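You operate a simulated robot arm through the tools that you are given. There is no shell and no other tool.

The job below is to be done with a simulated two-armed robot. You get a single attempt, and the scene is never put back.

TASK
Dry the beads in the warm cabinet at 80 degrees till DONE, then vent it to SAFE.
Fine: air slide to FRESH and fan on before the heat; heat off before VENT; fan off at the end, the door stays latched.
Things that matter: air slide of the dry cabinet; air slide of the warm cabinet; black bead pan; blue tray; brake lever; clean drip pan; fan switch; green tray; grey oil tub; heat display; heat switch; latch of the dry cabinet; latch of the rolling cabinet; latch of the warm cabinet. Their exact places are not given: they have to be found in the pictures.

The check looks at the end state, three seconds after you hand in, the way a careful person would. Anything else that was tipped, shoved, dropped, spilled or broken makes it a failure.

THE ROBOT
Two 6-joint arms with three-finger grippers on one trunk, on a base that drives. Base frame: it is fixed to the floor where the robot stands at the start and does not move with it; the origin is under the middle of the robot, x ahead of it, y to its left, z up. Units: mm, degrees, N and s.
The left shoulder is at the start at [30, 170, 1255], the right one opposite. With the tool pointing down near the work surface each hand reaches from about 100 to 300 mm from the robot's upright axis, wherever it stands, measured 20 degrees to its own side. Places, roughly: air slide of the dry cabinet [2400, -1900, 400]; air slide of the warm cabinet [1000, 0, 600]; black bead pan [2250, -1500, 1000]; blue tray [1750, -750, 750]; brake lever [-200, 1300, 1000]; clean drip pan [2000, -1000, 250]; fan switch [1100, -200, 800]; green tray [-250, 1750, 750]; grey oil tub [1750, -750, 250]; heat display [1000, 0, 1200]; heat switch [900, 0, 800]; latch of the dry cabinet [1900, -1300, 1000]; latch of the rolling cabinet [200, 700, 1000]; latch of the warm cabinet [1400, -700, 1000]; mains switch under the steel table [1700, -800, 600]; oil lever of the warm cabinet [900, 0, 300]. Payload 2.2 kg a hand.
The tool frame of a hand sits at the grasp point between the pads (the TCP): z along the fingers, y along the line on which they close. The tips reach 25 mm beyond it. The gripper opens to 104 mm. The gripper's body begins 74 mm behind the TCP.
Orientation is told as [roll, pitch, yaw] about the base's x, y, z axes, in that order, counted from this pose: with the fingers straight down and closing along the base's y, the tool's x points along the base's -x, its y along +y and its z along -z.

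THE INTERFACE
- The arms move only by the tool send_rows. It takes "left_moves", "right_moves" or both (then of equal length, played together; a hand with none holds still); each is a list of rows, each a list of 6 numbers: the shift along the tool's x, y, z in units of 20 mm (1.0 is 20 mm), then the turn, a rotation vector about the tool's x, y, z in units of 8 degrees (1.0 is 8 degrees). In form: [[x, y, z, ax, ay, az], ...]. A call has 1 to 20 rows; each row shifts and turns the commanded pose from where the row before left it, along the tool's axes as they then stand. "left_jaw" and "right_jaw" are, for a hand that has rows, the opening in per cent of the stroke, from 0 (shut) to 100 (fully open), set as the call begins (left out, the last holds). A call with a number of a shift or a turn outside -1 to 1 is refused whole. A row lasts 0.2 s, in which the tool goes at most 50 mm and 8.6 degrees; a call with a longer step from one row to the next is refused whole, and so is a gripper value outside its range. A pose out of reach is approached as far as the arm can. The call stops where the force on the tool passes 70 N (or 10 N more than at its start, if that is more) or the arm is blocked; 0.2 s more then pass. The fingers move at their own pace and stop on an object; they squeeze with about 34 N. The grip force told is the motor's: it shows also when the fingers shut on nothing. Time passes only in rows, and 0.2 s behind the last, so rows that do not move let the fingers close. It gives the time, the measured TCP pose, the force on the tool (base axes), the opening and the grip force at its end, in the units of the frame above (readings bear some noise), with the torque about the TCP (base axes, N m) and any sound that the robot's microphone picked up.
- Cameras (640 x 400 px; columns grow to the right, rows downward): "scene" is now at [148.3, 45.9, 1147.9]; the picture's right is [0.52, -0.86, -0.00], its down [-0.51, -0.31, -0.80] and it looks along [0.69, 0.42, -0.59] (base axes); focal length 214 px, centre (320, 200). "left" rides on the left gripper at [82, -3, -104] in its tool frame; the picture's right is [0.04, 1.00, 0.00], its down [-0.75, 0.03, -0.66] and it looks along [-0.66, 0.03, 0.75] (tool axes); focal length 256 px, centre (320, 200). "right" rides on the right gripper at [82, 3, -104] in its tool frame; the picture's right is [-0.04, 1.00, 0.00], its down [-0.75, -0.03, -0.66] and it looks along [-0.66, -0.03, 0.75] (tool axes); focal length 256 px, centre (320, 200).
- get_image(camera): a new picture of that camera. It takes no simulated time.
- slide_trunk(by): slides the trunk up (or, below 0, down) by that many mm; the arms and the scene camera ride with it, the base frame stays. It gives what a move gives, with no picture.
- roll_base(legs): drives the robot by 1 to 6 legs, each [ahead, left, turn to the left] in mm, mm and degrees, along the robot's own axes; the way and the turn of a leg run together, so that a leg with both is an arc; at most 1500 mm and 180 degrees a leg. The arms and the cameras ride along, it lands a little off, and it stops where it bumps. It gives what a move gives.
- aim_head(pan, tilt): turns the head with the scene camera to pan (to the left, within 60 degrees either way) and tilt (down, from -29 to 69), counted from straight ahead of the robot. It gives what a move gives.
- pixel_to_xyz(camera, pixels): there is no depth. For up to 12 entries [column, row, z] of the newest picture of that camera ("zoom" is the newest enlarged one), the place [x, y] in the base frame at which the ray of that pixel passes the height z, good to about 2 mm. It takes no simulated time.
- close_up(camera, box): a new picture of the part [left, top, right, bottom] of that camera's present view, enlarged. It takes no simulated time.
- close_job(): hands the job in; it is judged then, once.

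Open the grippers and draw the arms clear of the work before you hand the job in, unless the task says otherwise.

The tools are called after ">>>" by a JSON object that holds its "api" and its "payload". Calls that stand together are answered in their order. send_rows: Moves the arms, as the interface text tells. Its arguments: {"type":"object","properties":{"left_moves":{"type":"array","items":{"type":"array","items":{"type":"number"}}},"left_jaw":{"type":"number"},"right_moves":{"type":"array","items":{"type":"array","items":{"type":"number"}}},"right_jaw":{"type":"number"}},"required":[]} The other tools are called the same way: slide_trunk (by) slides the trunk up or down; roll_base (legs) drives the base; aim_head (pan, tilt) turns the head that bears the scene camera; get_image (camera) takes a picture; pixel_to_xyz (camera, pixels) gives the place at which the rays of pixels pass given heights; close_up (camera, box) takes an enlarged picture of a part of a camera's view; close_job () hands the job in.

At the start:

```text
clock: 0.0
left_ee_pos: [504.1, 179.6, 860.4]
left_tool_rot: [0.0, 0.0, -0.2]
left_ft_force: [0.6, 0.7, -0.5]
left_ft_torque: [0.01, 0.01, -0.01]
left_opening: 103.8
left_grasp_force: 0.0
right_ee_pos: [588.1, -219.0, 877.4]
right_tool_rot: [0.1, 0.1, 0.0]
right_ft_force: [-0.3, 0.0, -1.0]
right_ft_torque: [-0.03, 0.02, 0.01]
right_opening: 104.1
right_grasp_force: 0.0
trunk travel left (down, up): [-448.0, 294.0]
robot x, y, heading: [-0.1, -2.3, 0.2]
head pan, tilt: [31.1, 36.4]
```

scene: 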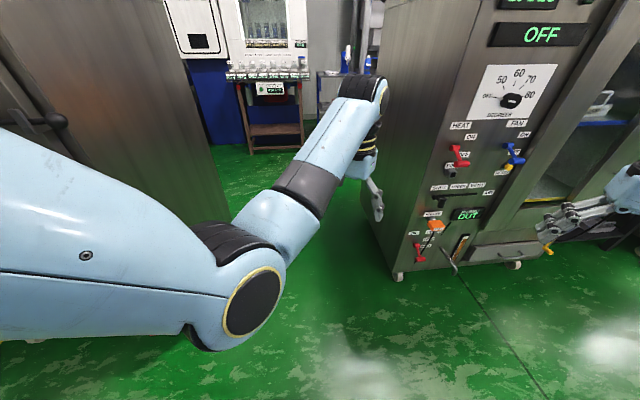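
right: 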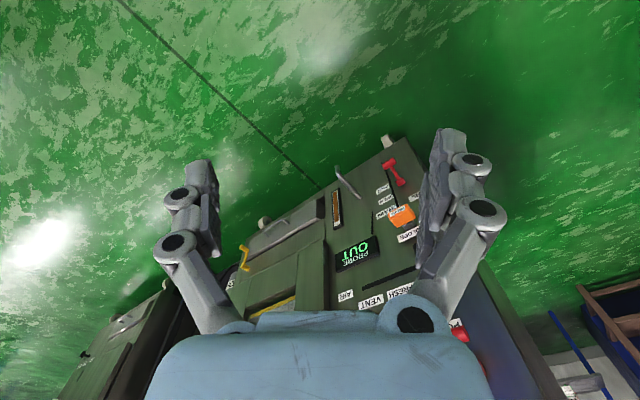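
left: 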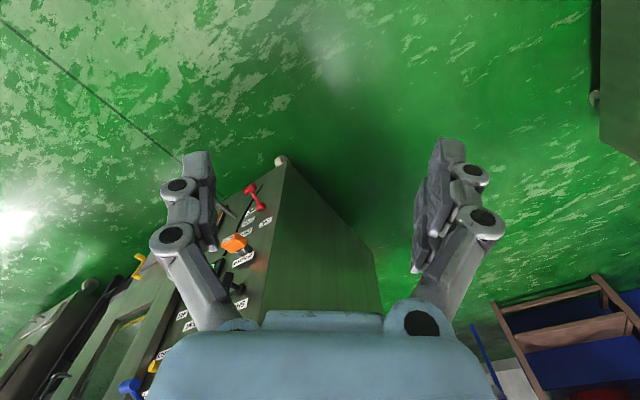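

The scene picture shows the warm cabinet's control panel around (490,150). I take enlarged views of it and of the display first.

>>> {"api": "close_up", "payload": {"camera": "scene", "box": [380, 0, 640, 160]}}

>>> {"api": "close_up", "payload": {"camera": "scene", "box": [380, 110, 640, 280]}}

>>> {"api": "aim_head", "payload": {"pan": 0, "tilt": 15}}

>>> {"api": "get_image", "payload": {"camera": "scene"}}

```text
2.46 times, centred on (510, 80) of scene
```

zoom: 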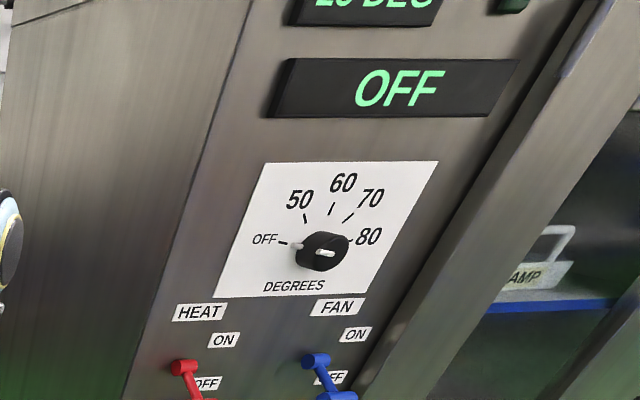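

```text
2.35 times, centred on (510, 195) of scene
```

zoom: 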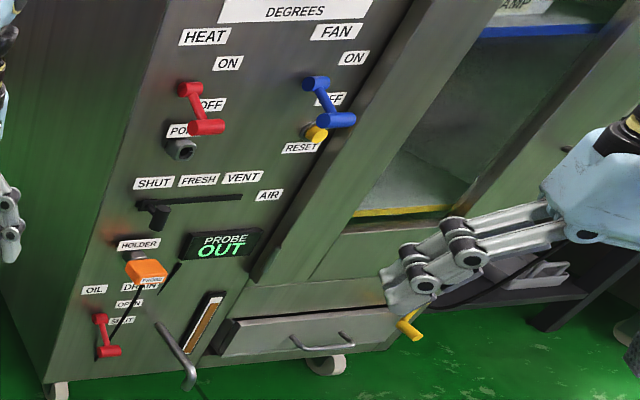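

```text
clock: 1.0
left_ee_pos: [504.6, 180.5, 859.5]
left_tool_rot: [-0.1, 0.0, -0.1]
left_ft_force: [0.5, -0.7, -0.1]
left_ft_torque: [-0.01, -0.01, 0.01]
left_opening: 104.0
left_grasp_force: 0.0
right_ee_pos: [589.7, -219.8, 879.2]
right_tool_rot: [0.0, 0.0, 0.1]
right_ft_force: [-0.2, -0.8, 0.0]
right_ft_torque: [0.01, 0.0, 0.01]
right_opening: 104.2
right_grasp_force: 0.2
trunk travel left (down, up): [-448.0, 294.0]
robot x, y, heading: [0.1, 1.8, 0.3]
head pan, tilt: [0.0, 15.0]
```

```text
taken
```

scene: 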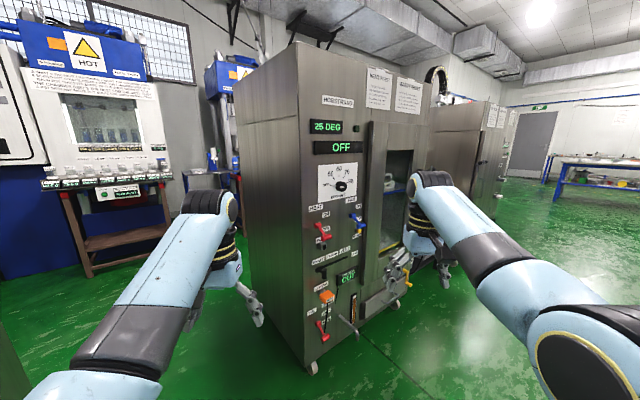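

The cabinet has two notices at (379,88) and (408,95), and a probe display reading OUT. I zoom in on the notices and the panel.

>>> {"api": "close_up", "payload": {"camera": "scene", "box": [360, 62, 424, 118]}}

>>> {"api": "close_up", "payload": {"camera": "scene", "box": [300, 90, 420, 165]}}

>>> {"api": "close_up", "payload": {"camera": "scene", "box": [295, 155, 425, 236]}}

>>> {"api": "close_up", "payload": {"camera": "scene", "box": [295, 225, 425, 365]}}

>>> {"api": "close_up", "payload": {"camera": "scene", "box": [0, 0, 250, 230]}}

>>> {"api": "close_up", "payload": {"camera": "scene", "box": [430, 60, 640, 230]}}

```text
7.14 times, centred on (392, 90) of scene
```

zoom: 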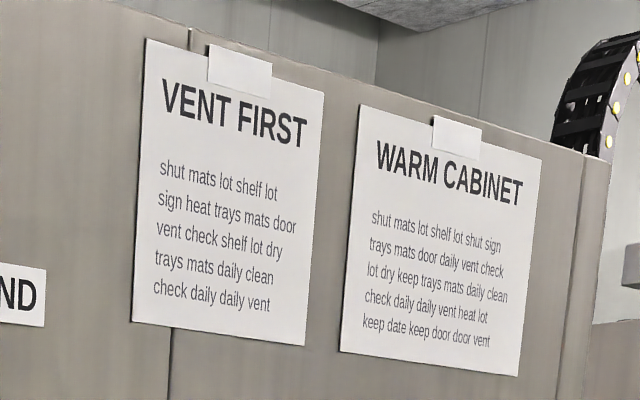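

```text
5.33 times, centred on (360, 128) of scene
```

zoom: 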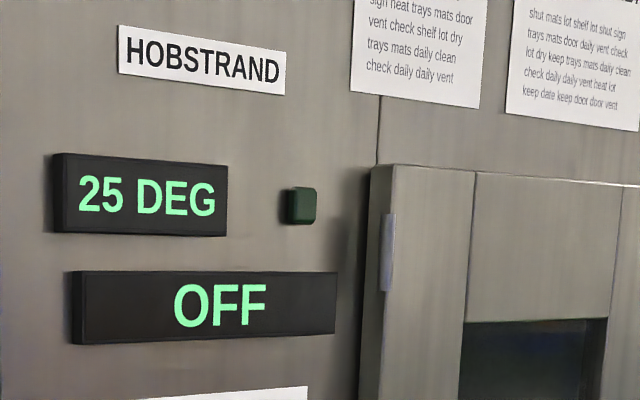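

```text
4.92 times, centred on (360, 196) of scene
```

zoom: 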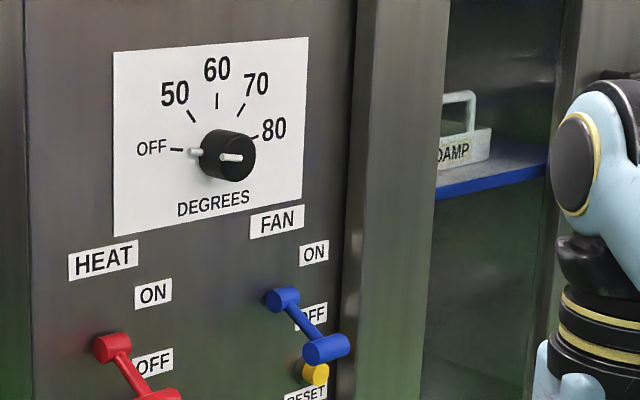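

```text
2.86 times, centred on (360, 295) of scene
```

zoom: 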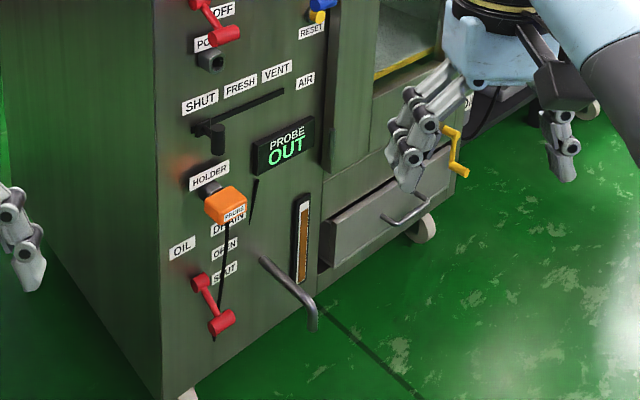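

```text
1.74 times, centred on (125, 115) of scene
```

zoom: 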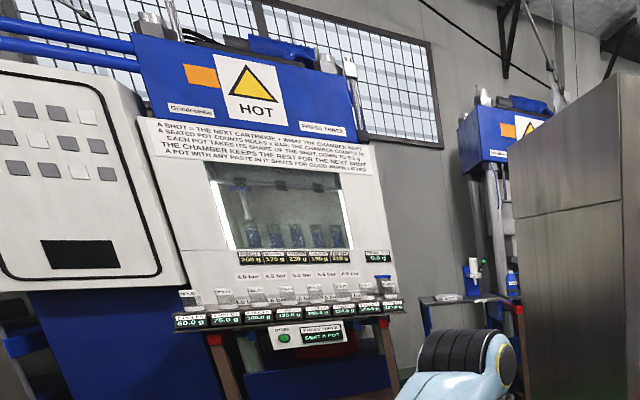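

```text
2.35 times, centred on (535, 145) of scene
```

zoom: 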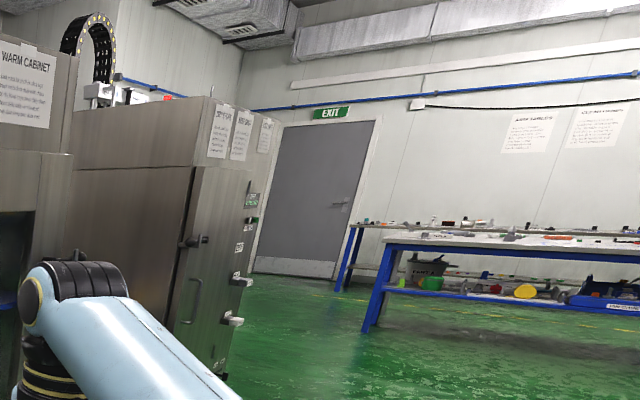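

The panel's layout is readable: dial OFF/50/60/70/80, HEAT and FAN levers, PORT, AIR slide (SHUT/FRESH/VENT), PROBE in HOLDER, OIL lever. I get rays for several features to find the plane of the front: wheels at (313,370), (392,305), corner edge, levers.

>>> {"api": "pixel_to_xyz", "payload": {"camera": "scene", "pixels": [[314, 372, 0], [393, 306, 0], [314, 372, 50], [393, 306, 50], [297, 60, 1600], [297, 60, 1400], [420, 90, 1600], [420, 90, 1400], [322, 240, 800], [357, 225, 800], [341, 185, 900], [341, 185, 1000]]}}

>>> {"api": "get_image", "payload": {"camera": "scene"}}

```text
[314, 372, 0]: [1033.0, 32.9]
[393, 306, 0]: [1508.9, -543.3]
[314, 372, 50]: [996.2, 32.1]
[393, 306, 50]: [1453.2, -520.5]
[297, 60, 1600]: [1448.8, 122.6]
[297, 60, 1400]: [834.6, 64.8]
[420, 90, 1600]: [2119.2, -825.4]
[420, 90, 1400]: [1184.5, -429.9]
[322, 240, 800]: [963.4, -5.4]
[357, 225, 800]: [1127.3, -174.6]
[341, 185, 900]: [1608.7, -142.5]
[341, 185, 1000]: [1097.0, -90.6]
```

```text
taken
```

scene: 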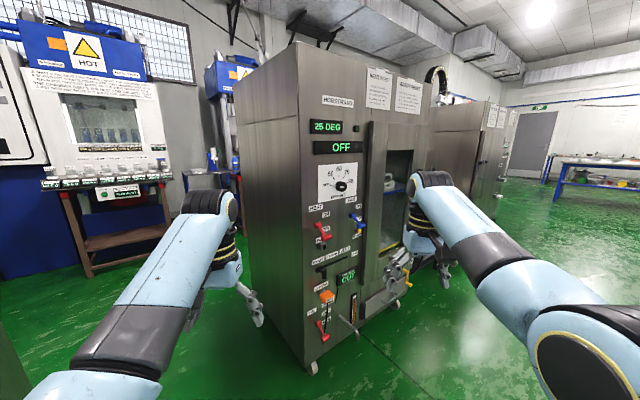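

The front runs roughly from (1033,33) to (1509,-543), so it faces along about -x,-y and I should stand at heading ≈40°. I look right and left for obstacles before driving.

>>> {"api": "aim_head", "payload": {"pan": -55, "tilt": 25}}

>>> {"api": "get_image", "payload": {"camera": "scene"}}

>>> {"api": "aim_head", "payload": {"pan": 55, "tilt": 25}}

>>> {"api": "get_image", "payload": {"camera": "scene"}}

```text
clock: 2.2
left_ee_pos: [503.9, 180.6, 860.1]
left_tool_rot: [-0.1, 0.0, -0.1]
left_ft_force: [-0.5, -0.9, 0.4]
left_ft_torque: [-0.01, 0.01, 0.01]
left_opening: 104.0
left_grasp_force: 0.0
right_ee_pos: [588.3, -219.2, 877.9]
right_tool_rot: [0.1, 0.0, 0.0]
right_ft_force: [0.8, -0.3, -0.8]
right_ft_torque: [-0.01, 0.01, 0.02]
right_opening: 104.0
right_grasp_force: 0.0
trunk travel left (down, up): [-448.0, 294.0]
robot x, y, heading: [-0.8, 2.4, -0.2]
head pan, tilt: [-55.0, 25.0]
```

```text
taken
```

scene: 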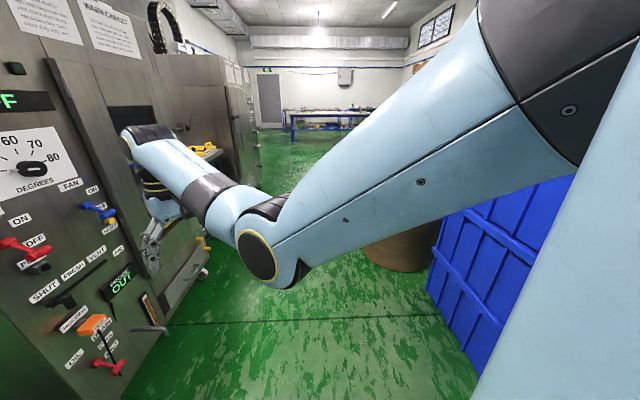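

```text
clock: 4.1
left_ee_pos: [503.6, 180.2, 858.9]
left_tool_rot: [0.1, -0.2, 0.0]
left_ft_force: [0.2, -0.6, 0.7]
left_ft_torque: [0.01, 0.01, 0.0]
left_opening: 103.8
left_grasp_force: 0.2
right_ee_pos: [589.1, -218.3, 878.2]
right_tool_rot: [0.0, -0.1, 0.0]
right_ft_force: [-0.9, 0.2, 0.6]
right_ft_torque: [-0.02, 0.0, 0.01]
right_opening: 104.3
right_grasp_force: 0.1
trunk travel left (down, up): [-448.0, 294.0]
robot x, y, heading: [0.8, -1.9, -0.1]
head pan, tilt: [55.0, 25.0]
```

```text
taken
```

scene: 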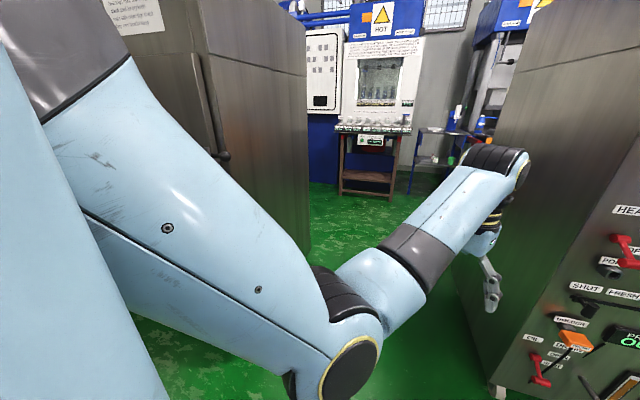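

On the right a blue bin (530,270) and a brown drum (400,250) stand near; I re-aim right and get their floor places.

>>> {"api": "aim_head", "payload": {"pan": -58, "tilt": 35}}

>>> {"api": "get_image", "payload": {"camera": "scene"}}

```text
clock: 6.0
left_ee_pos: [504.7, 180.9, 859.7]
left_tool_rot: [0.0, -0.2, -0.1]
left_ft_force: [0.1, 1.0, 0.4]
left_ft_torque: [0.02, -0.02, -0.02]
left_opening: 104.1
left_grasp_force: 0.0
right_ee_pos: [590.0, -219.8, 877.3]
right_tool_rot: [0.0, 0.1, 0.0]
right_ft_force: [0.2, -0.9, -0.7]
right_ft_torque: [-0.01, 0.03, 0.03]
right_opening: 104.2
right_grasp_force: 0.0
trunk travel left (down, up): [-448.0, 294.0]
robot x, y, heading: [3.1, 3.3, -0.0]
head pan, tilt: [-58.0, 35.0]
```

```text
taken
```

scene: 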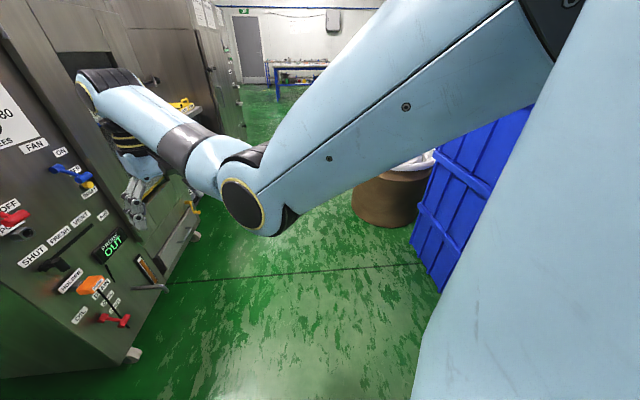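

I query floor points of the bin's lower edge (440,291), (411,244), the drum (354,212), and cabinet wheels (133,358), (197,238), plus rays for panel features.

>>> {"api": "pixel_to_xyz", "payload": {"camera": "scene", "pixels": [[440, 291, 0], [411, 244, 0], [354, 212, 0], [385, 226, 0], [133, 360, 0], [197, 240, 0], [165, 288, 300], [165, 288, 350], [91, 284, 500], [91, 284, 450]]}}

```text
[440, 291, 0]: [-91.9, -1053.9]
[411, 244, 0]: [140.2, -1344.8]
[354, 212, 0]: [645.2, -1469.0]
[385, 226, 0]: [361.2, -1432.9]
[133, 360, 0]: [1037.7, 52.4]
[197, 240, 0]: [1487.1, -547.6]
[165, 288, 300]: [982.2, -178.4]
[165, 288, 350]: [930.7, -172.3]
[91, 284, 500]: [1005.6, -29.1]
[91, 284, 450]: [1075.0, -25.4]
```

The way to the right is free (bin ≥750 mm away from my target). I shift right 500, turn left 39°, then move along the front.

>>> {"api": "roll_base", "payload": {"legs": [[0, -500, 0], [0, 0, 39], [100, -290, 0]]}}

>>> {"api": "aim_head", "payload": {"pan": 0, "tilt": 25}}

>>> {"api": "get_image", "payload": {"camera": "scene"}}

```text
clock: 12.5
left_ee_pos: [537.6, -211.7, 859.5]
left_tool_rot: [0.1, -0.1, 39.2]
left_ft_force: [-0.3, -0.5, 0.2]
left_ft_torque: [-0.01, 0.01, 0.0]
left_opening: 104.0
left_grasp_force: 0.1
right_ee_pos: [856.6, -468.1, 877.4]
right_tool_rot: [-0.1, 0.1, 39.2]
right_ft_force: [-0.2, -0.2, -0.4]
right_ft_torque: [0.01, 0.01, 0.01]
right_opening: 103.8
right_grasp_force: 0.0
trunk travel left (down, up): [-448.0, 294.0]
robot x, y, heading: [265.4, -668.4, 38.8]
head pan, tilt: [-58.0, 35.0]
```

```text
clock: 13.7
left_ee_pos: [539.2, -212.5, 859.5]
left_tool_rot: [0.0, -0.1, 39.1]
left_ft_force: [0.7, 0.7, 0.1]
left_ft_torque: [-0.01, 0.0, -0.01]
left_opening: 104.2
left_grasp_force: 0.0
right_ee_pos: [855.8, -467.2, 877.4]
right_tool_rot: [0.0, 0.0, 39.1]
right_ft_force: [-0.5, -0.6, 0.7]
right_ft_torque: [-0.03, -0.04, 0.01]
right_opening: 103.9
right_grasp_force: 0.1
trunk travel left (down, up): [-448.0, 294.0]
robot x, y, heading: [262.3, -670.4, 39.1]
head pan, tilt: [0.0, 25.0]
```

```text
taken
```

scene: 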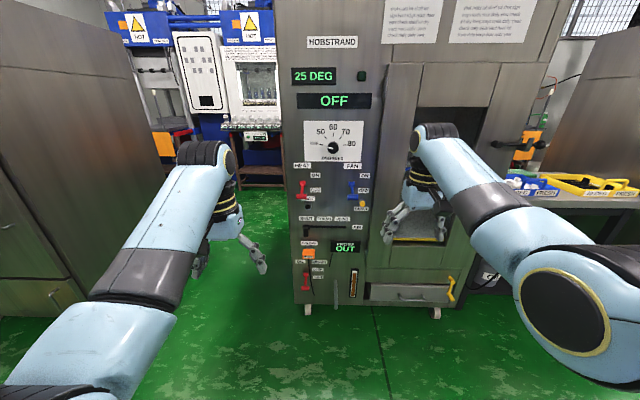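

The robot now faces the cabinet squarely. I zoom in on the panel: dial (333,148), levers (302,190)/(352,190), slide (324,228), probe (309,254), and the latch (513,145).

>>> {"api": "close_up", "payload": {"camera": "scene", "box": [280, 110, 400, 185]}}

>>> {"api": "close_up", "payload": {"camera": "scene", "box": [285, 160, 381, 220]}}

>>> {"api": "close_up", "payload": {"camera": "scene", "box": [285, 205, 400, 305]}}

>>> {"api": "close_up", "payload": {"camera": "scene", "box": [400, 90, 560, 190]}}

>>> {"api": "close_up", "payload": {"camera": "scene", "box": [370, 0, 560, 60]}}

```text
5.33 times, centred on (340, 148) of scene
```

zoom: 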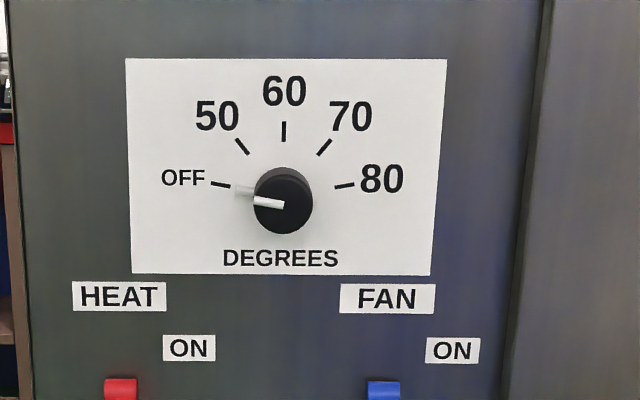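

```text
6.67 times, centred on (333, 190) of scene
```

zoom: 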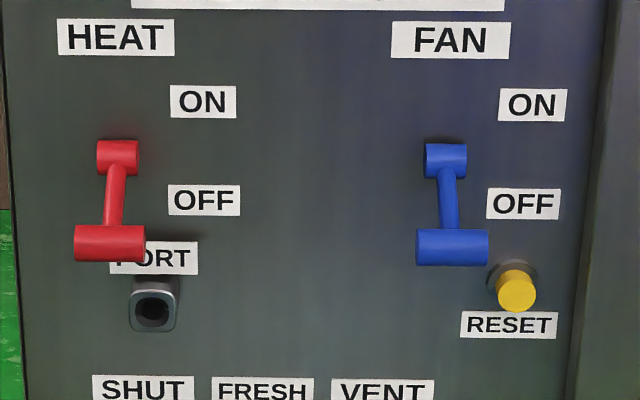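

```text
4.00 times, centred on (342, 255) of scene
```

zoom: 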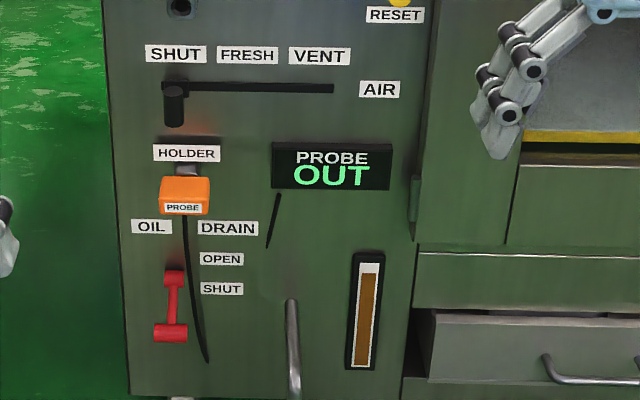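

```text
4.00 times, centred on (480, 140) of scene
```

zoom: 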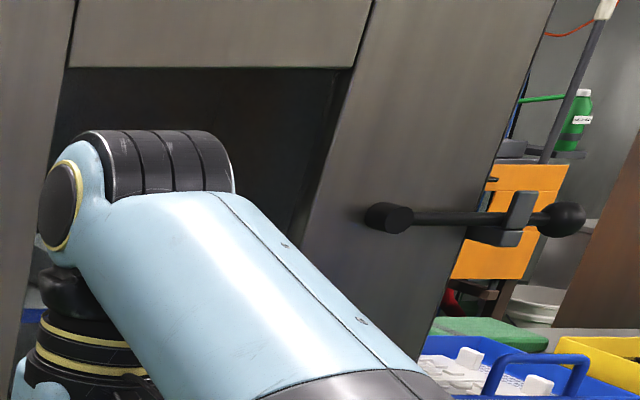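

```text
3.37 times, centred on (465, 30) of scene
```

zoom: 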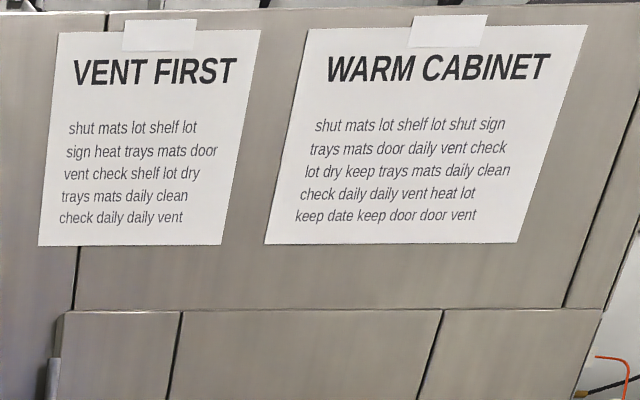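

I compute rays for panel features from this view at two heights each: dial (333.1,148.3), heat knob (301.4,196.5), fan knob (352.8,197.2), slide knob (305.5,231.8), port (308.1,206), plate corners and bottom.

>>> {"api": "pixel_to_xyz", "payload": {"camera": "scene", "pixels": [[333.1, 148.3, 900], [333.1, 148.3, 1000], [301.4, 196.5, 800], [352.8, 197.2, 800], [302.5, 183.7, 800], [351.9, 184.1, 800], [305.5, 231.8, 650], [345.2, 227, 650], [307, 312, 0], [436, 316, 0], [301.4, 196.5, 700], [352.8, 197.2, 700]]}}

```text
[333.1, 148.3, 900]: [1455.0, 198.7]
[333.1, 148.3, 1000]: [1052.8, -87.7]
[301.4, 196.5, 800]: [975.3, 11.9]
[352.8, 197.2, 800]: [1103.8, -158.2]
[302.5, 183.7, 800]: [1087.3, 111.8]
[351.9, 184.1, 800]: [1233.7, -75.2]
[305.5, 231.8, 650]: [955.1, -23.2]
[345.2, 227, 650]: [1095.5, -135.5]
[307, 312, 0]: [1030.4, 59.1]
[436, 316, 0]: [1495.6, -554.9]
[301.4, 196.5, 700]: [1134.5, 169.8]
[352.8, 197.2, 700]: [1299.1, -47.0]
```

Triangulating with the earlier view, heat knob ≈(958,-5,811) and fan knob ≈(1088,-167,808), front faces ≈38–39° heading. I swing both hands to point forward (turn about tool y by −90°), away from the cabinet.

>>> {"api": "send_rows", "payload": {"left_moves": [[0, 0, 0, 0, -1, 0], [0, 0, 0, 0, -1, 0], [0, 0, 0, 0, -1, 0], [0, 0, 0, 0, -1, 0], [0, 0, 0, 0, -1, 0], [0, 0, 0, 0, -1, 0], [0, 0, 0, 0, -1, 0], [0, 0, 0, 0, -1, 0], [0, 0, 0, 0, -1, 0], [0, 0, 0, 0, -1, 0], [0, 0, 0, 0, -1, 0], [0, 0, 0, 0, -0.25, 0]], "right_moves": [[0, 0, 0, 0, -1, 0], [0, 0, 0, 0, -1, 0], [0, 0, 0, 0, -1, 0], [0, 0, 0, 0, -1, 0], [0, 0, 0, 0, -1, 0], [0, 0, 0, 0, -1, 0], [0, 0, 0, 0, -1, 0], [0, 0, 0, 0, -1, 0], [0, 0, 0, 0, -1, 0], [0, 0, 0, 0, -1, 0], [0, 0, 0, 0, -1, 0], [0, 0, 0, 0, -0.25, 0]], "right_jaw": 0, "left_jaw": 0}}

>>> {"api": "get_image", "payload": {"camera": "scene"}}

>>> {"api": "get_image", "payload": {"camera": "right"}}

>>> {"api": "get_image", "payload": {"camera": "left"}}

```text
clock: 16.3
left_ee_pos: [539.7, -207.9, 863.9]
left_tool_rot: [16.7, -85.9, 21.2]
left_ft_force: [-0.5, -0.5, 0.4]
left_ft_torque: [0.0, 0.02, 0.0]
left_opening: 0.1
left_grasp_force: 28.2
left hand out of reach, approached as far as the arm can: row 11
right_ee_pos: [855.8, -467.4, 877.5]
right_tool_rot: [-171.1, -89.9, -149.8]
right_ft_force: [0.1, 0.5, 0.3]
right_ft_torque: [-0.04, 0.03, -0.03]
right_opening: 0.0
right_grasp_force: 28.5
trunk travel left (down, up): [-448.0, 294.0]
robot x, y, heading: [261.9, -671.3, 39.3]
head pan, tilt: [0.0, 25.0]
```

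```text
taken
```

scene: 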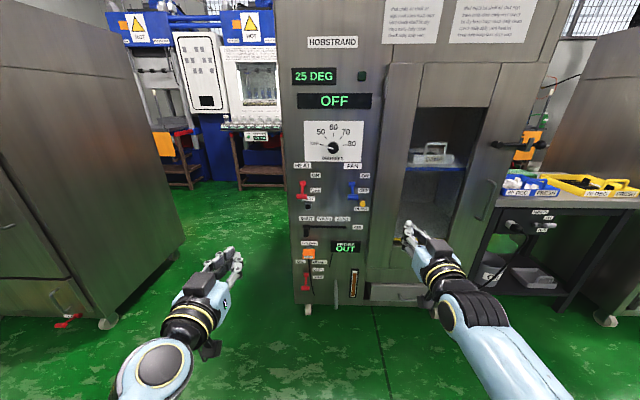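

```text
taken
```

right: 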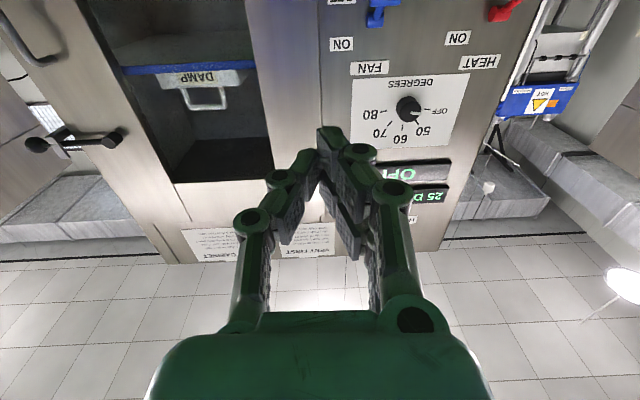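

```text
taken
```

left: 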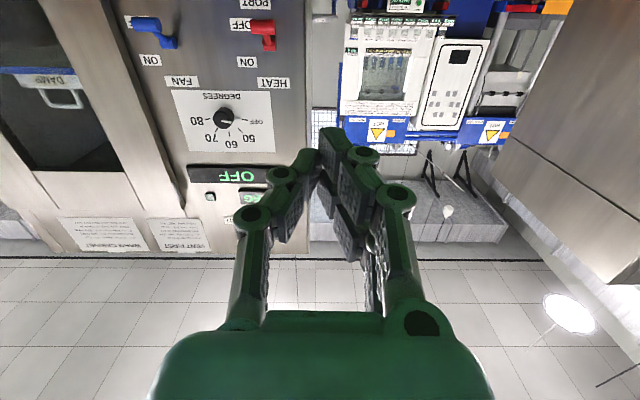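

The right hand points forward; the left slightly short of it (reach). I zoom in through the door window and at the side table to check the beads and the latch.

>>> {"api": "close_up", "payload": {"camera": "scene", "box": [390, 100, 490, 250]}}

>>> {"api": "close_up", "payload": {"camera": "scene", "box": [480, 120, 640, 220]}}

>>> {"api": "close_up", "payload": {"camera": "right", "box": [0, 20, 300, 190]}}

>>> {"api": "close_up", "payload": {"camera": "scene", "box": [480, 190, 640, 290]}}

```text
2.67 times, centred on (440, 175) of scene
```

zoom: 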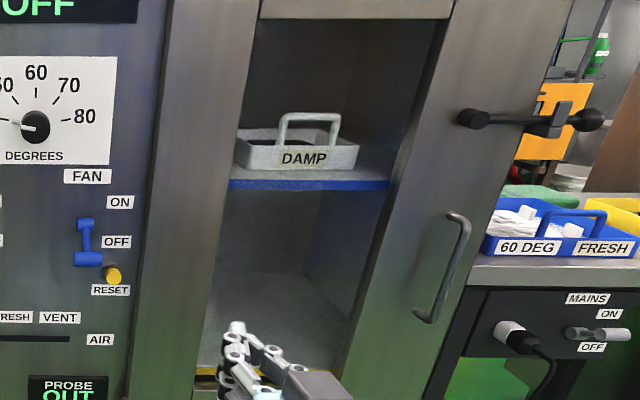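

```text
4.00 times, centred on (560, 170) of scene
```

zoom: 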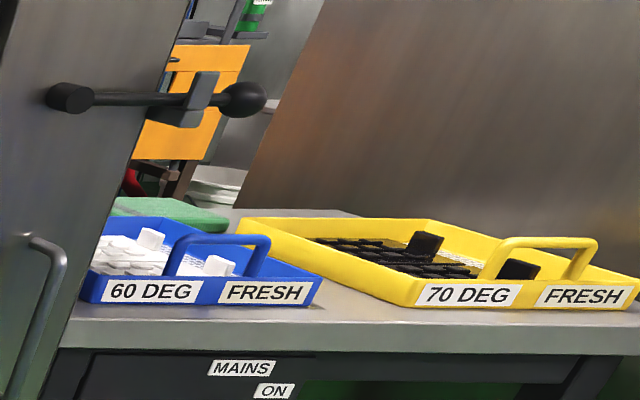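

```text
2.13 times, centred on (150, 105) of right
```

zoom: 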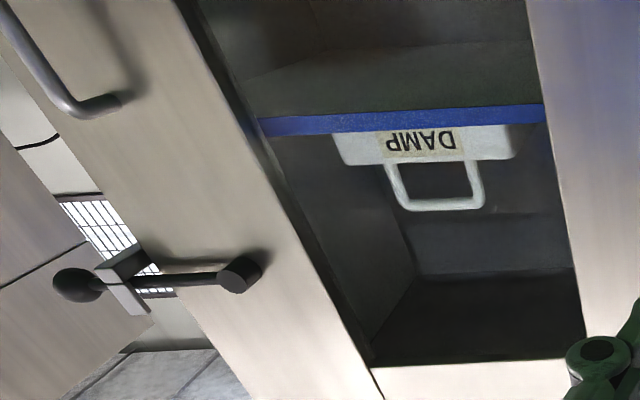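

```text
4.00 times, centred on (560, 240) of scene
```

zoom: 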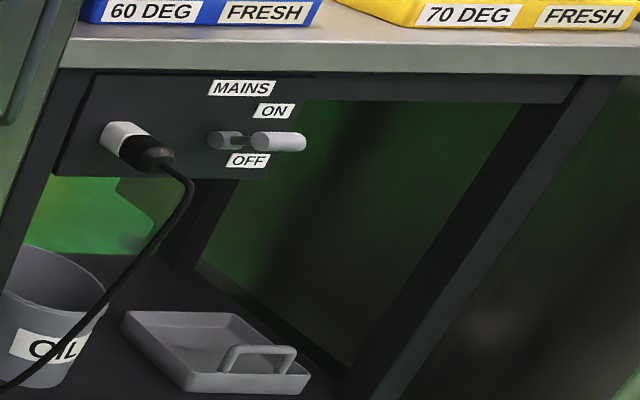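

The beads (DAMP pan) are inside the warm cabinet and the door is latched. I move left 150 and ahead 250, so the panel lies in front of the right arm.

>>> {"api": "roll_base", "payload": {"legs": [[0, 150, 0], [250, 0, 0]]}}

>>> {"api": "aim_head", "payload": {"pan": -15, "tilt": 25}}

>>> {"api": "get_image", "payload": {"camera": "scene"}}

>>> {"api": "get_image", "payload": {"camera": "right"}}

```text
clock: 19.1
left_ee_pos: [636.8, 61.5, 860.4]
left_tool_rot: [14.5, -85.3, 23.2]
left_ft_force: [-0.2, 0.5, 0.6]
left_ft_torque: [0.01, -0.05, -0.03]
left_opening: 0.2
left_grasp_force: 28.1
right_ee_pos: [954.7, -198.1, 877.9]
right_tool_rot: [-0.2, -89.9, 39.3]
right_ft_force: [0.5, 0.6, 0.0]
right_ft_torque: [0.02, -0.02, 0.02]
right_opening: 0.1
right_grasp_force: 28.2
trunk travel left (down, up): [-448.0, 294.0]
robot x, y, heading: [358.2, -399.2, 39.1]
head pan, tilt: [0.0, 25.0]
```

```text
clock: 19.9
left_ee_pos: [636.8, 60.3, 860.0]
left_tool_rot: [15.8, -85.3, 21.7]
left_ft_force: [0.0, -0.3, 0.8]
left_ft_torque: [-0.02, 0.0, -0.01]
left_opening: 0.0
left_grasp_force: 28.3
right_ee_pos: [954.7, -198.1, 878.2]
right_tool_rot: [-6.2, -90.0, 45.3]
right_ft_force: [0.0, -0.2, 0.2]
right_ft_torque: [0.03, 0.03, 0.01]
right_opening: 0.1
right_grasp_force: 28.5
trunk travel left (down, up): [-448.0, 294.0]
robot x, y, heading: [356.3, -398.9, 39.0]
head pan, tilt: [-15.0, 25.0]
```

```text
taken
```

scene: 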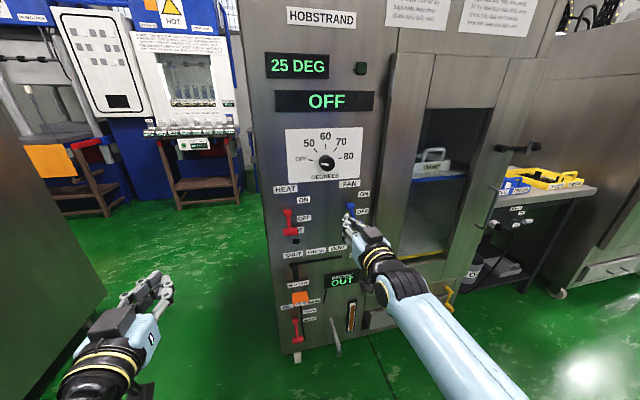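

```text
taken
```

right: 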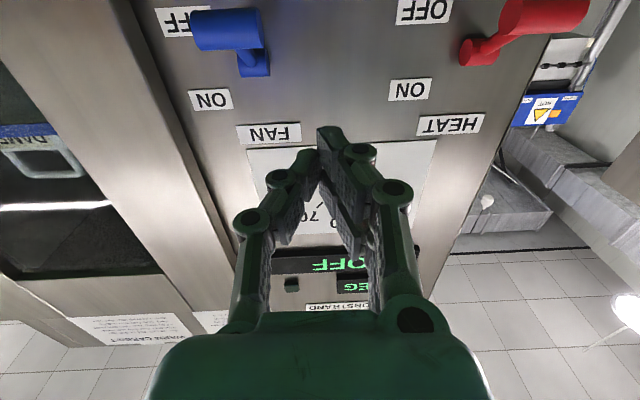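

Right hand is near the fan lever. I gather rays from both cameras for the plane (label corners/centres) and knobs: right camera fan knob (226,30), heat knob (545,15), labels; scene camera likewise.

>>> {"api": "close_up", "payload": {"camera": "scene", "box": [265, 115, 385, 190]}}

>>> {"api": "close_up", "payload": {"camera": "scene", "box": [265, 175, 385, 250]}}

>>> {"api": "close_up", "payload": {"camera": "scene", "box": [265, 235, 385, 310]}}

>>> {"api": "pixel_to_xyz", "payload": {"camera": "right", "pixels": [[226, 30, 800], [226, 30, 850], [252, 60, 800], [252, 60, 850], [210, 100, 850], [210, 100, 900], [408, 89, 850], [408, 89, 900], [450, 124, 850], [450, 124, 900], [545, 15, 800], [545, 15, 850]]}}

```text
5.33 times, centred on (325, 152) of scene
```

zoom: 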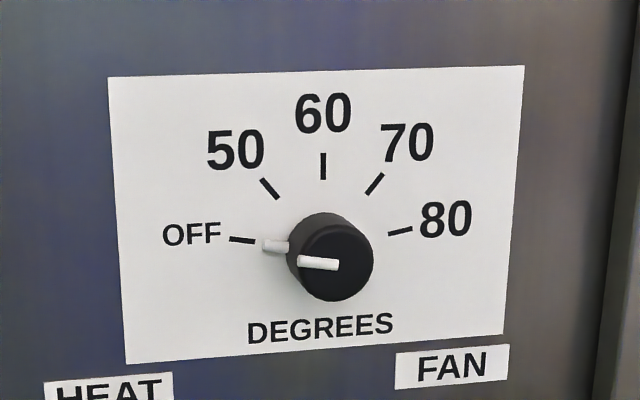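

```text
5.33 times, centred on (325, 212) of scene
```

zoom: 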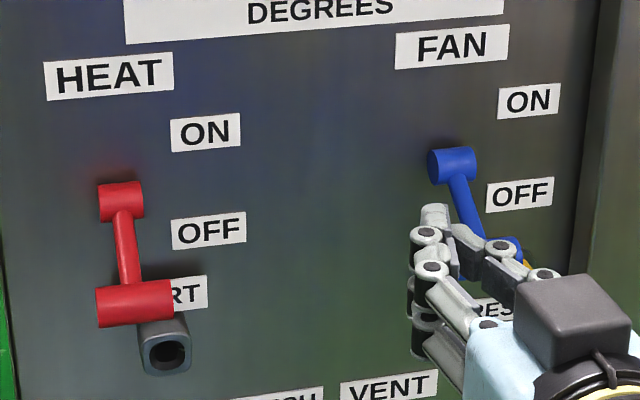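

```text
5.33 times, centred on (325, 272) of scene
```

zoom: 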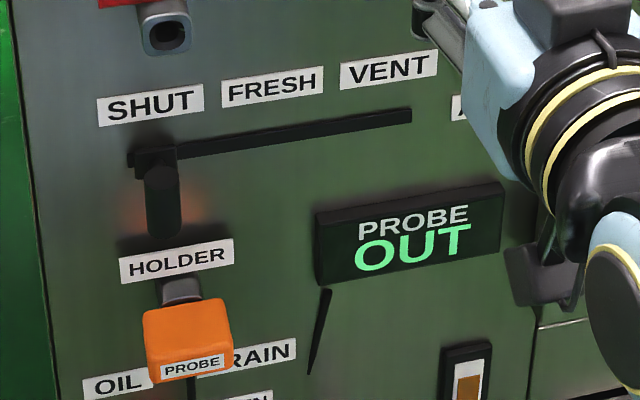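

```text
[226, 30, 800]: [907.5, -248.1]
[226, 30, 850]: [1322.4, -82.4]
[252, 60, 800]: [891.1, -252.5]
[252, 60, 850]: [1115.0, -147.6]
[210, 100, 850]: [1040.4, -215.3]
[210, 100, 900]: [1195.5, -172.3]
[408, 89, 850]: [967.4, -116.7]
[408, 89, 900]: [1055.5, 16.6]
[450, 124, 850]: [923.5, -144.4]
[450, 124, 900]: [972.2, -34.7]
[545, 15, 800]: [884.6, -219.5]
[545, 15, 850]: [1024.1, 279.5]
```

Now the scene rays for the same points: fan ON label (364.2,193.9), heat ON (303.5,199.8), HEAT label (285.5,189.3), heat knob (290.1,231.8), slide, dial.

>>> {"api": "pixel_to_xyz", "payload": {"camera": "scene", "pixels": [[364.2, 193.9, 850], [364.2, 193.9, 900], [303.5, 199.8, 850], [303.5, 199.8, 900], [285.5, 189.3, 850], [285.5, 189.3, 900], [290.1, 231.8, 800], [290.1, 231.8, 850], [328.2, 164.1, 950], [328.2, 164.1, 1000]]}}

>>> {"api": "pixel_to_xyz", "payload": {"camera": "scene", "pixels": [[295.8, 275.3, 600], [295.8, 275.3, 700], [293.1, 264.6, 600], [293.1, 264.6, 700], [341.9, 256.6, 600], [341.9, 256.6, 700], [316.2, 251.3, 700], [296.5, 241.6, 700], [296.5, 241.6, 800], [287.7, 212.9, 800], [287.7, 212.9, 850]]}}

```text
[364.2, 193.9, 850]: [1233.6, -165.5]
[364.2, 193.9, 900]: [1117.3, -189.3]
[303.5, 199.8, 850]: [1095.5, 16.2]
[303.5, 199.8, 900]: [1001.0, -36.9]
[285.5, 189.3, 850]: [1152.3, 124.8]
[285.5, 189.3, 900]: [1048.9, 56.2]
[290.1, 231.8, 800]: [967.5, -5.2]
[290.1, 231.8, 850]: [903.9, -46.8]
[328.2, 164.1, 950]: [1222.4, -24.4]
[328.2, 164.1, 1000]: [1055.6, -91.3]
```

```text
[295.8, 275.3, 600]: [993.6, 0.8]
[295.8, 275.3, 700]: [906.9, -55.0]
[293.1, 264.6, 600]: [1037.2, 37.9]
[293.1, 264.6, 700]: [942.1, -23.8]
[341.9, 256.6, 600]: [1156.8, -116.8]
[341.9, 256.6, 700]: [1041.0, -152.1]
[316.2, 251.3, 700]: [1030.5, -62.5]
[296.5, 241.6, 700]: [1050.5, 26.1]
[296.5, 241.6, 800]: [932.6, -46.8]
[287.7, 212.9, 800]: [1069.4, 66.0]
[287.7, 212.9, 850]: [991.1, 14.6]
```

Solved geometry: front plane normal heading ≈37.1°, plane a=807.5 (a along the normal, b along its left). Heat knob (a737,b−585,z820), fan knob (b−788,z819), slide peg (b−592,z638), FRESH b≈−677, VENT ≈−762, dial (b≈−706,z≈1004). I lower the trunk 240 for the slide and open the right jaw partly while aligning yaw by −2°.

>>> {"api": "slide_trunk", "payload": {"by": -240}}

>>> {"api": "send_rows", "payload": {"right_moves": [[0, 0.5, 0, 0.25, 0, 0], [0, 1, 0, 0, 0, 0], [0, 1, 0, 0, 0, 0], [0, 1, 0, 0, 0, 0], [0, 1, 0, 0, 0, 0], [0, 1, 0, 0, 0, 0], [0, 1, 0, 0, 0, 0]], "right_jaw": 60}}

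>>> {"api": "get_image", "payload": {"camera": "right"}}

>>> {"api": "get_image", "payload": {"camera": "scene"}}

```text
clock: 22.4
left_ee_pos: [630.4, 61.0, 617.8]
left_tool_rot: [24.8, -84.5, 12.3]
left_ft_force: [-1.0, -0.1, 0.3]
left_ft_torque: [0.02, 0.0, 0.01]
left_opening: 0.0
left_grasp_force: 28.2
right_ee_pos: [953.4, -197.5, 638.6]
right_tool_rot: [-167.2, -89.9, -153.9]
right_ft_force: [-0.1, 0.0, 0.2]
right_ft_torque: [-0.01, 0.03, 0.02]
right_opening: 0.0
right_grasp_force: 28.2
trunk travel left (down, up): [-208.0, 534.0]
robot x, y, heading: [362.6, -401.6, 39.1]
head pan, tilt: [-15.0, 25.0]
```

```text
clock: 23.9
left_ee_pos: [631.5, 62.6, 618.5]
left_tool_rot: [27.1, -84.7, 10.1]
left_ft_force: [0.3, 0.0, 0.4]
left_ft_torque: [0.01, -0.01, -0.01]
left_opening: 0.2
left_grasp_force: 28.4
right_ee_pos: [937.3, -168.2, 618.2]
right_tool_rot: [-83.7, -80.7, 121.2]
right_ft_force: [0.5, 0.6, -0.2]
right_ft_torque: [-0.05, -0.02, 0.01]
right_opening: 62.2
right_grasp_force: 0.1
right hand out of reach, approached as far as the arm can: row 1, 2, 3, 6, 7
trunk travel left (down, up): [-208.0, 534.0]
robot x, y, heading: [359.1, -399.4, 39.0]
head pan, tilt: [-15.0, 25.0]
stopped in row 7 (right hand): the arm was blocked; the commanded pose is now the measured one
```

```text
taken
```

right: 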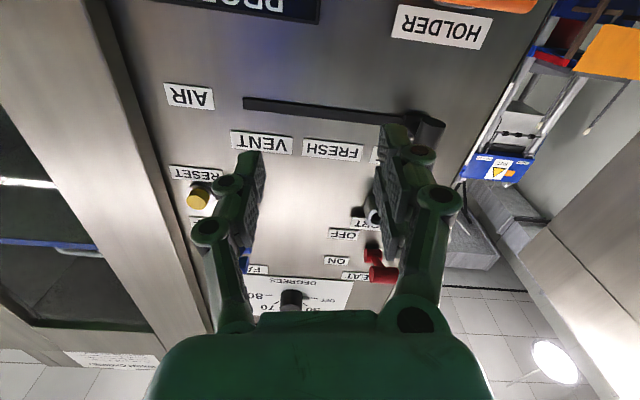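

```text
taken
```

scene: 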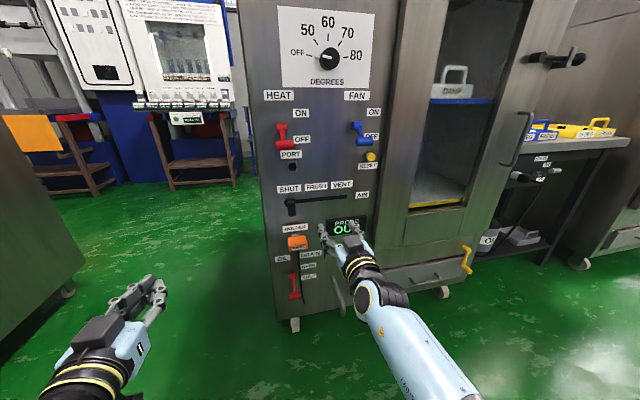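

The right hand hit a wrist-roll limit (tool x leans 9° toward the right). Rolling the hand the other way is free, so I roll it about −171° about its axis, bringing the wrist camera on top.

>>> {"api": "send_rows", "payload": {"right_moves": [[0, 0, 0, 0, 0, -1], [0, 0, 0, 0, 0, -1], [0, 0, 0, 0, 0, -1], [0, 0, 0, 0, 0, -1], [0, 0, 0, 0, 0, -1], [0, 0, 0, 0, 0, -1], [0, 0, 0, 0, 0, -1], [0, 0, 0, 0, 0, -1], [0, 0, 0, 0, 0, -1], [0, 0, 0, 0, 0, -1], [0, 0, 0, 0, 0, -1], [0, 0, 0, 0, 0, -1], [0, 0, 0, 0, 0, -1], [0, 0, 0, 0, 0, -1], [0, 0, 0, 0, 0, -1], [0, 0, 0, 0, 0, -1], [0, 0, 0, 0, 0, -1], [0, 0, 0, 0, 0, -1], [0, 0, 0, 0, 0, -1], [0, 0, 0, 0, 0, -1]]}}

```text
clock: 28.1
left_ee_pos: [633.4, 62.2, 617.9]
left_tool_rot: [26.6, -84.7, 10.6]
left_ft_force: [-0.7, 0.2, 0.4]
left_ft_torque: [0.01, 0.0, -0.04]
left_opening: 0.0
left_grasp_force: 28.6
right_ee_pos: [937.0, -167.0, 618.3]
right_tool_rot: [-84.3, 79.4, 133.0]
right_ft_force: [0.5, -0.4, -0.2]
right_ft_torque: [0.02, -0.01, -0.03]
right_opening: 62.7
right_grasp_force: 0.1
trunk travel left (down, up): [-208.0, 534.0]
robot x, y, heading: [359.1, -398.9, 39.2]
head pan, tilt: [-15.0, 25.0]
```

The roll worked; 10.5° remain. I finish it (−1.31 units), and shift left 106 mm and up 20 mm to line up with the slide peg, staying back from it.

>>> {"api": "send_rows", "payload": {"right_moves": [[0, 0, 0, 0, 0, -0.66], [0, 0, 0, 0, 0.12, -0.65], [0.5, -0.9, 0, 0, 0, 0], [0.5, -0.9, 0, 0, 0, 0], [0, -0.9, 0, 0, 0, 0], [0, -0.9, 0, 0, 0, 0], [0, -0.9, 0, 0, 0, 0], [0, -0.8, 0, 0, 0, 0]]}}

>>> {"api": "get_image", "payload": {"camera": "right"}}

>>> {"api": "get_image", "payload": {"camera": "scene"}}

```text
clock: 29.4
left_ee_pos: [632.0, 62.3, 617.9]
left_tool_rot: [27.1, -84.7, 10.1]
left_ft_force: [-0.1, 0.7, -0.3]
left_ft_torque: [-0.01, 0.06, -0.01]
left_opening: 0.0
left_grasp_force: 28.1
right_ee_pos: [938.5, -166.6, 625.5]
right_tool_rot: [84.5, 81.0, -58.0]
right_ft_force: [-0.7, -0.2, -0.2]
right_ft_torque: [-0.05, -0.01, 0.01]
right_opening: 62.7
right_grasp_force: 0.1
right hand out of reach, approached as far as the arm can: row 5, 6
trunk travel left (down, up): [-208.0, 534.0]
robot x, y, heading: [358.1, -397.9, 39.0]
head pan, tilt: [-15.0, 25.0]
stopped in row 6 (right hand): the arm was blocked; the commanded pose is now the measured one
```

```text
taken
```

right: 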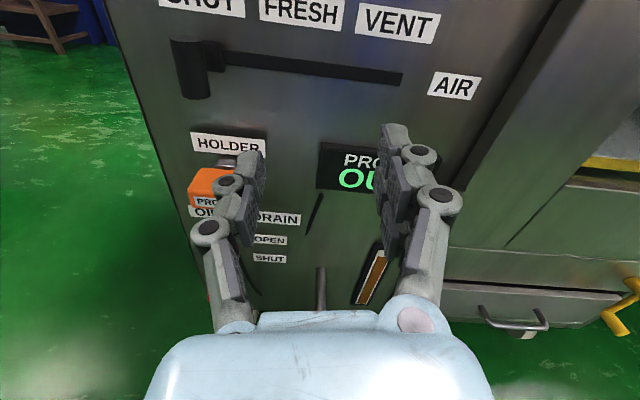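

```text
taken
```

scene: 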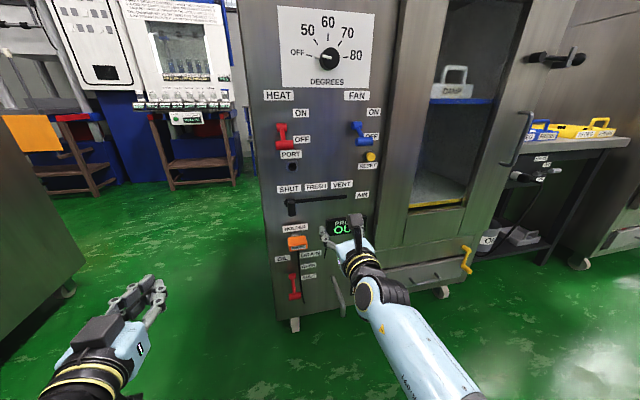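

The hand sits near a wrist singularity (forearm in line with tool). I back off 40 mm and raise the hand relative to the shoulder (~190 mm), so the forearm slopes up and the wrist bends clearly.

>>> {"api": "send_rows", "payload": {"right_moves": [[0, 0, -1, 0, 0, 0], [0, 0, -1, 0, 0, 0], [1, 0, 0, 0, 0, 0], [1, 0, 0, 0, 0, 0], [1, 0, 0, 0, 0, 0], [1, 0, 0, 0, 0, 0], [1, 0, 0, 0, 0, 0], [1, 0, 0, 0, 0, 0], [1, 0, 0, 0, 0, 0], [1, 0, 0, 0, 0, 0], [1, 0, 0, 0, 0, 0]]}}

>>> {"api": "get_image", "payload": {"camera": "scene"}}

```text
clock: 30.9
left_ee_pos: [631.9, 62.5, 617.6]
left_tool_rot: [27.1, -84.7, 10.1]
left_ft_force: [-0.2, -0.5, -0.4]
left_ft_torque: [0.03, 0.0, 0.01]
left_opening: 0.0
left_grasp_force: 28.2
right_ee_pos: [913.7, -201.6, 711.5]
right_tool_rot: [91.2, 71.6, -48.8]
right_ft_force: [-0.1, 0.2, -0.4]
right_ft_torque: [-0.03, -0.02, 0.01]
right_opening: 62.3
right_grasp_force: 0.1
right hand out of reach, approached as far as the arm can: row 2, 5, 6, 7
trunk travel left (down, up): [-208.0, 534.0]
robot x, y, heading: [357.7, -398.2, 39.1]
head pan, tilt: [-15.0, 25.0]
stopped in row 7 (right hand): the arm was blocked; the commanded pose is now the measured one
```

```text
taken
```

scene: 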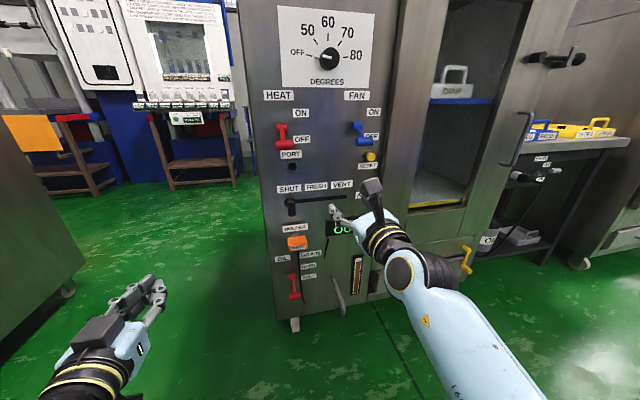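

Still blocked by the wrist; the forearm roll joint has wandered near the singularity. I unwind: roll the hand back +198° the way it came, then pitch the fingers downward to regain a well-bent wrist.

>>> {"api": "send_rows", "payload": {"right_moves": [[0, 0, 0, 0, 0, 1], [0, 0, 0, 0, 0, 1], [0, 0, 0, 0, 0, 1], [0, 0, 0, 0, 0, 1], [0, 0, 0, 0, 0, 1], [0, 0, 0, 0, 0, 1], [0, 0, 0, 0, 0, 1], [0, 0, 0, 0, 0, 1], [0, 0, 0, 0, 0, 1], [0, 0, 0, 0, 0, 1], [0, 0, 0, 0, 0, 1], [0, 0, 0, 0, 0, 1], [0, 0, 0, 0, 0, 1], [0, 0, 0, 0, 0, 1], [0, 0, 0, 0, 0, 1], [0, 0, 0, 0, 0, 1], [0, 0, 0, 0, 0, 1], [0, 0, 0, 0, 0, 1], [0, 0, 0, 0, 0, 1], [0, 0, 0, 0, 0, 1]]}}

>>> {"api": "get_image", "payload": {"camera": "scene"}}

```text
clock: 35.1
left_ee_pos: [632.2, 63.5, 617.7]
left_tool_rot: [27.0, -84.7, 10.0]
left_ft_force: [0.2, 0.1, -0.5]
left_ft_torque: [-0.01, 0.02, -0.02]
left_opening: 0.1
left_grasp_force: 28.9
right_ee_pos: [913.2, -201.0, 710.8]
right_tool_rot: [-90.8, -52.0, 130.6]
right_ft_force: [0.6, 1.5, 0.2]
right_ft_torque: [0.0, 0.01, 0.0]
right_opening: 62.6
right_grasp_force: 0.0
trunk travel left (down, up): [-208.0, 534.0]
robot x, y, heading: [358.9, -402.6, 38.8]
head pan, tilt: [-15.0, 25.0]
```

```text
taken
```

scene: 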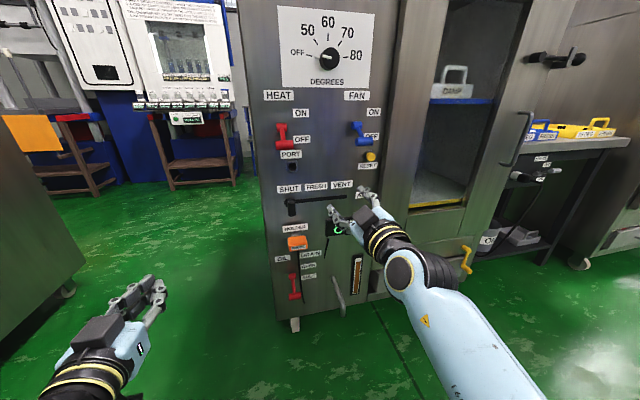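

The tool points forward, still rolled 38°, and the wrist joint's axis stands nearly upright. I pitch the fingers down 48° about the lateral axis to bring the forearm roll back to neutral, watching the result.

>>> {"api": "send_rows", "payload": {"right_moves": [[0, 0, 0, -0.616, 0.788, 0], [0, 0, 0, -0.616, 0.788, 0], [0, 0, 0, -0.616, 0.788, 0], [0, 0, 0, -0.616, 0.788, 0], [0, 0, 0, -0.616, 0.788, 0], [0, 0, 0, -0.616, 0.788, 0]]}}

>>> {"api": "get_image", "payload": {"camera": "scene"}}

```text
clock: 35.7
left_ee_pos: [631.4, 62.4, 616.8]
left_tool_rot: [26.8, -84.6, 10.4]
left_ft_force: [-0.6, 0.7, 0.7]
left_ft_torque: [-0.01, -0.02, 0.01]
left_opening: 0.0
left_grasp_force: 28.0
right_ee_pos: [864.4, -233.3, 660.1]
right_tool_rot: [-74.2, -38.9, 123.6]
right_ft_force: [-0.3, 0.1, 0.1]
right_ft_torque: [-0.02, 0.02, -0.02]
right_opening: 62.3
right_grasp_force: 0.1
right hand out of reach, approached as far as the arm can: row 1, 2, 3
trunk travel left (down, up): [-208.0, 534.0]
robot x, y, heading: [360.8, -396.9, 38.6]
head pan, tilt: [-15.0, 25.0]
stopped in row 3 (right hand): the arm was blocked; the commanded pose is now the measured one
```

```text
taken
```

scene: 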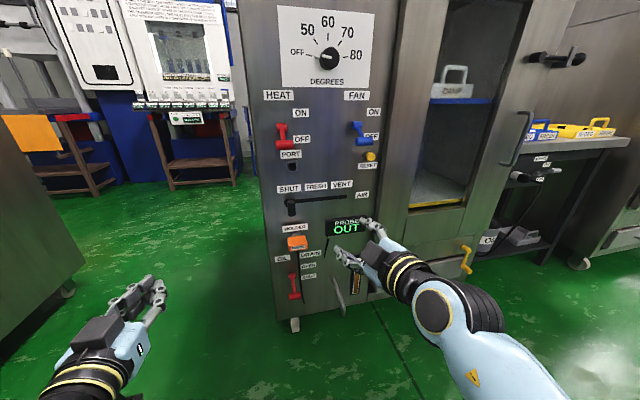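

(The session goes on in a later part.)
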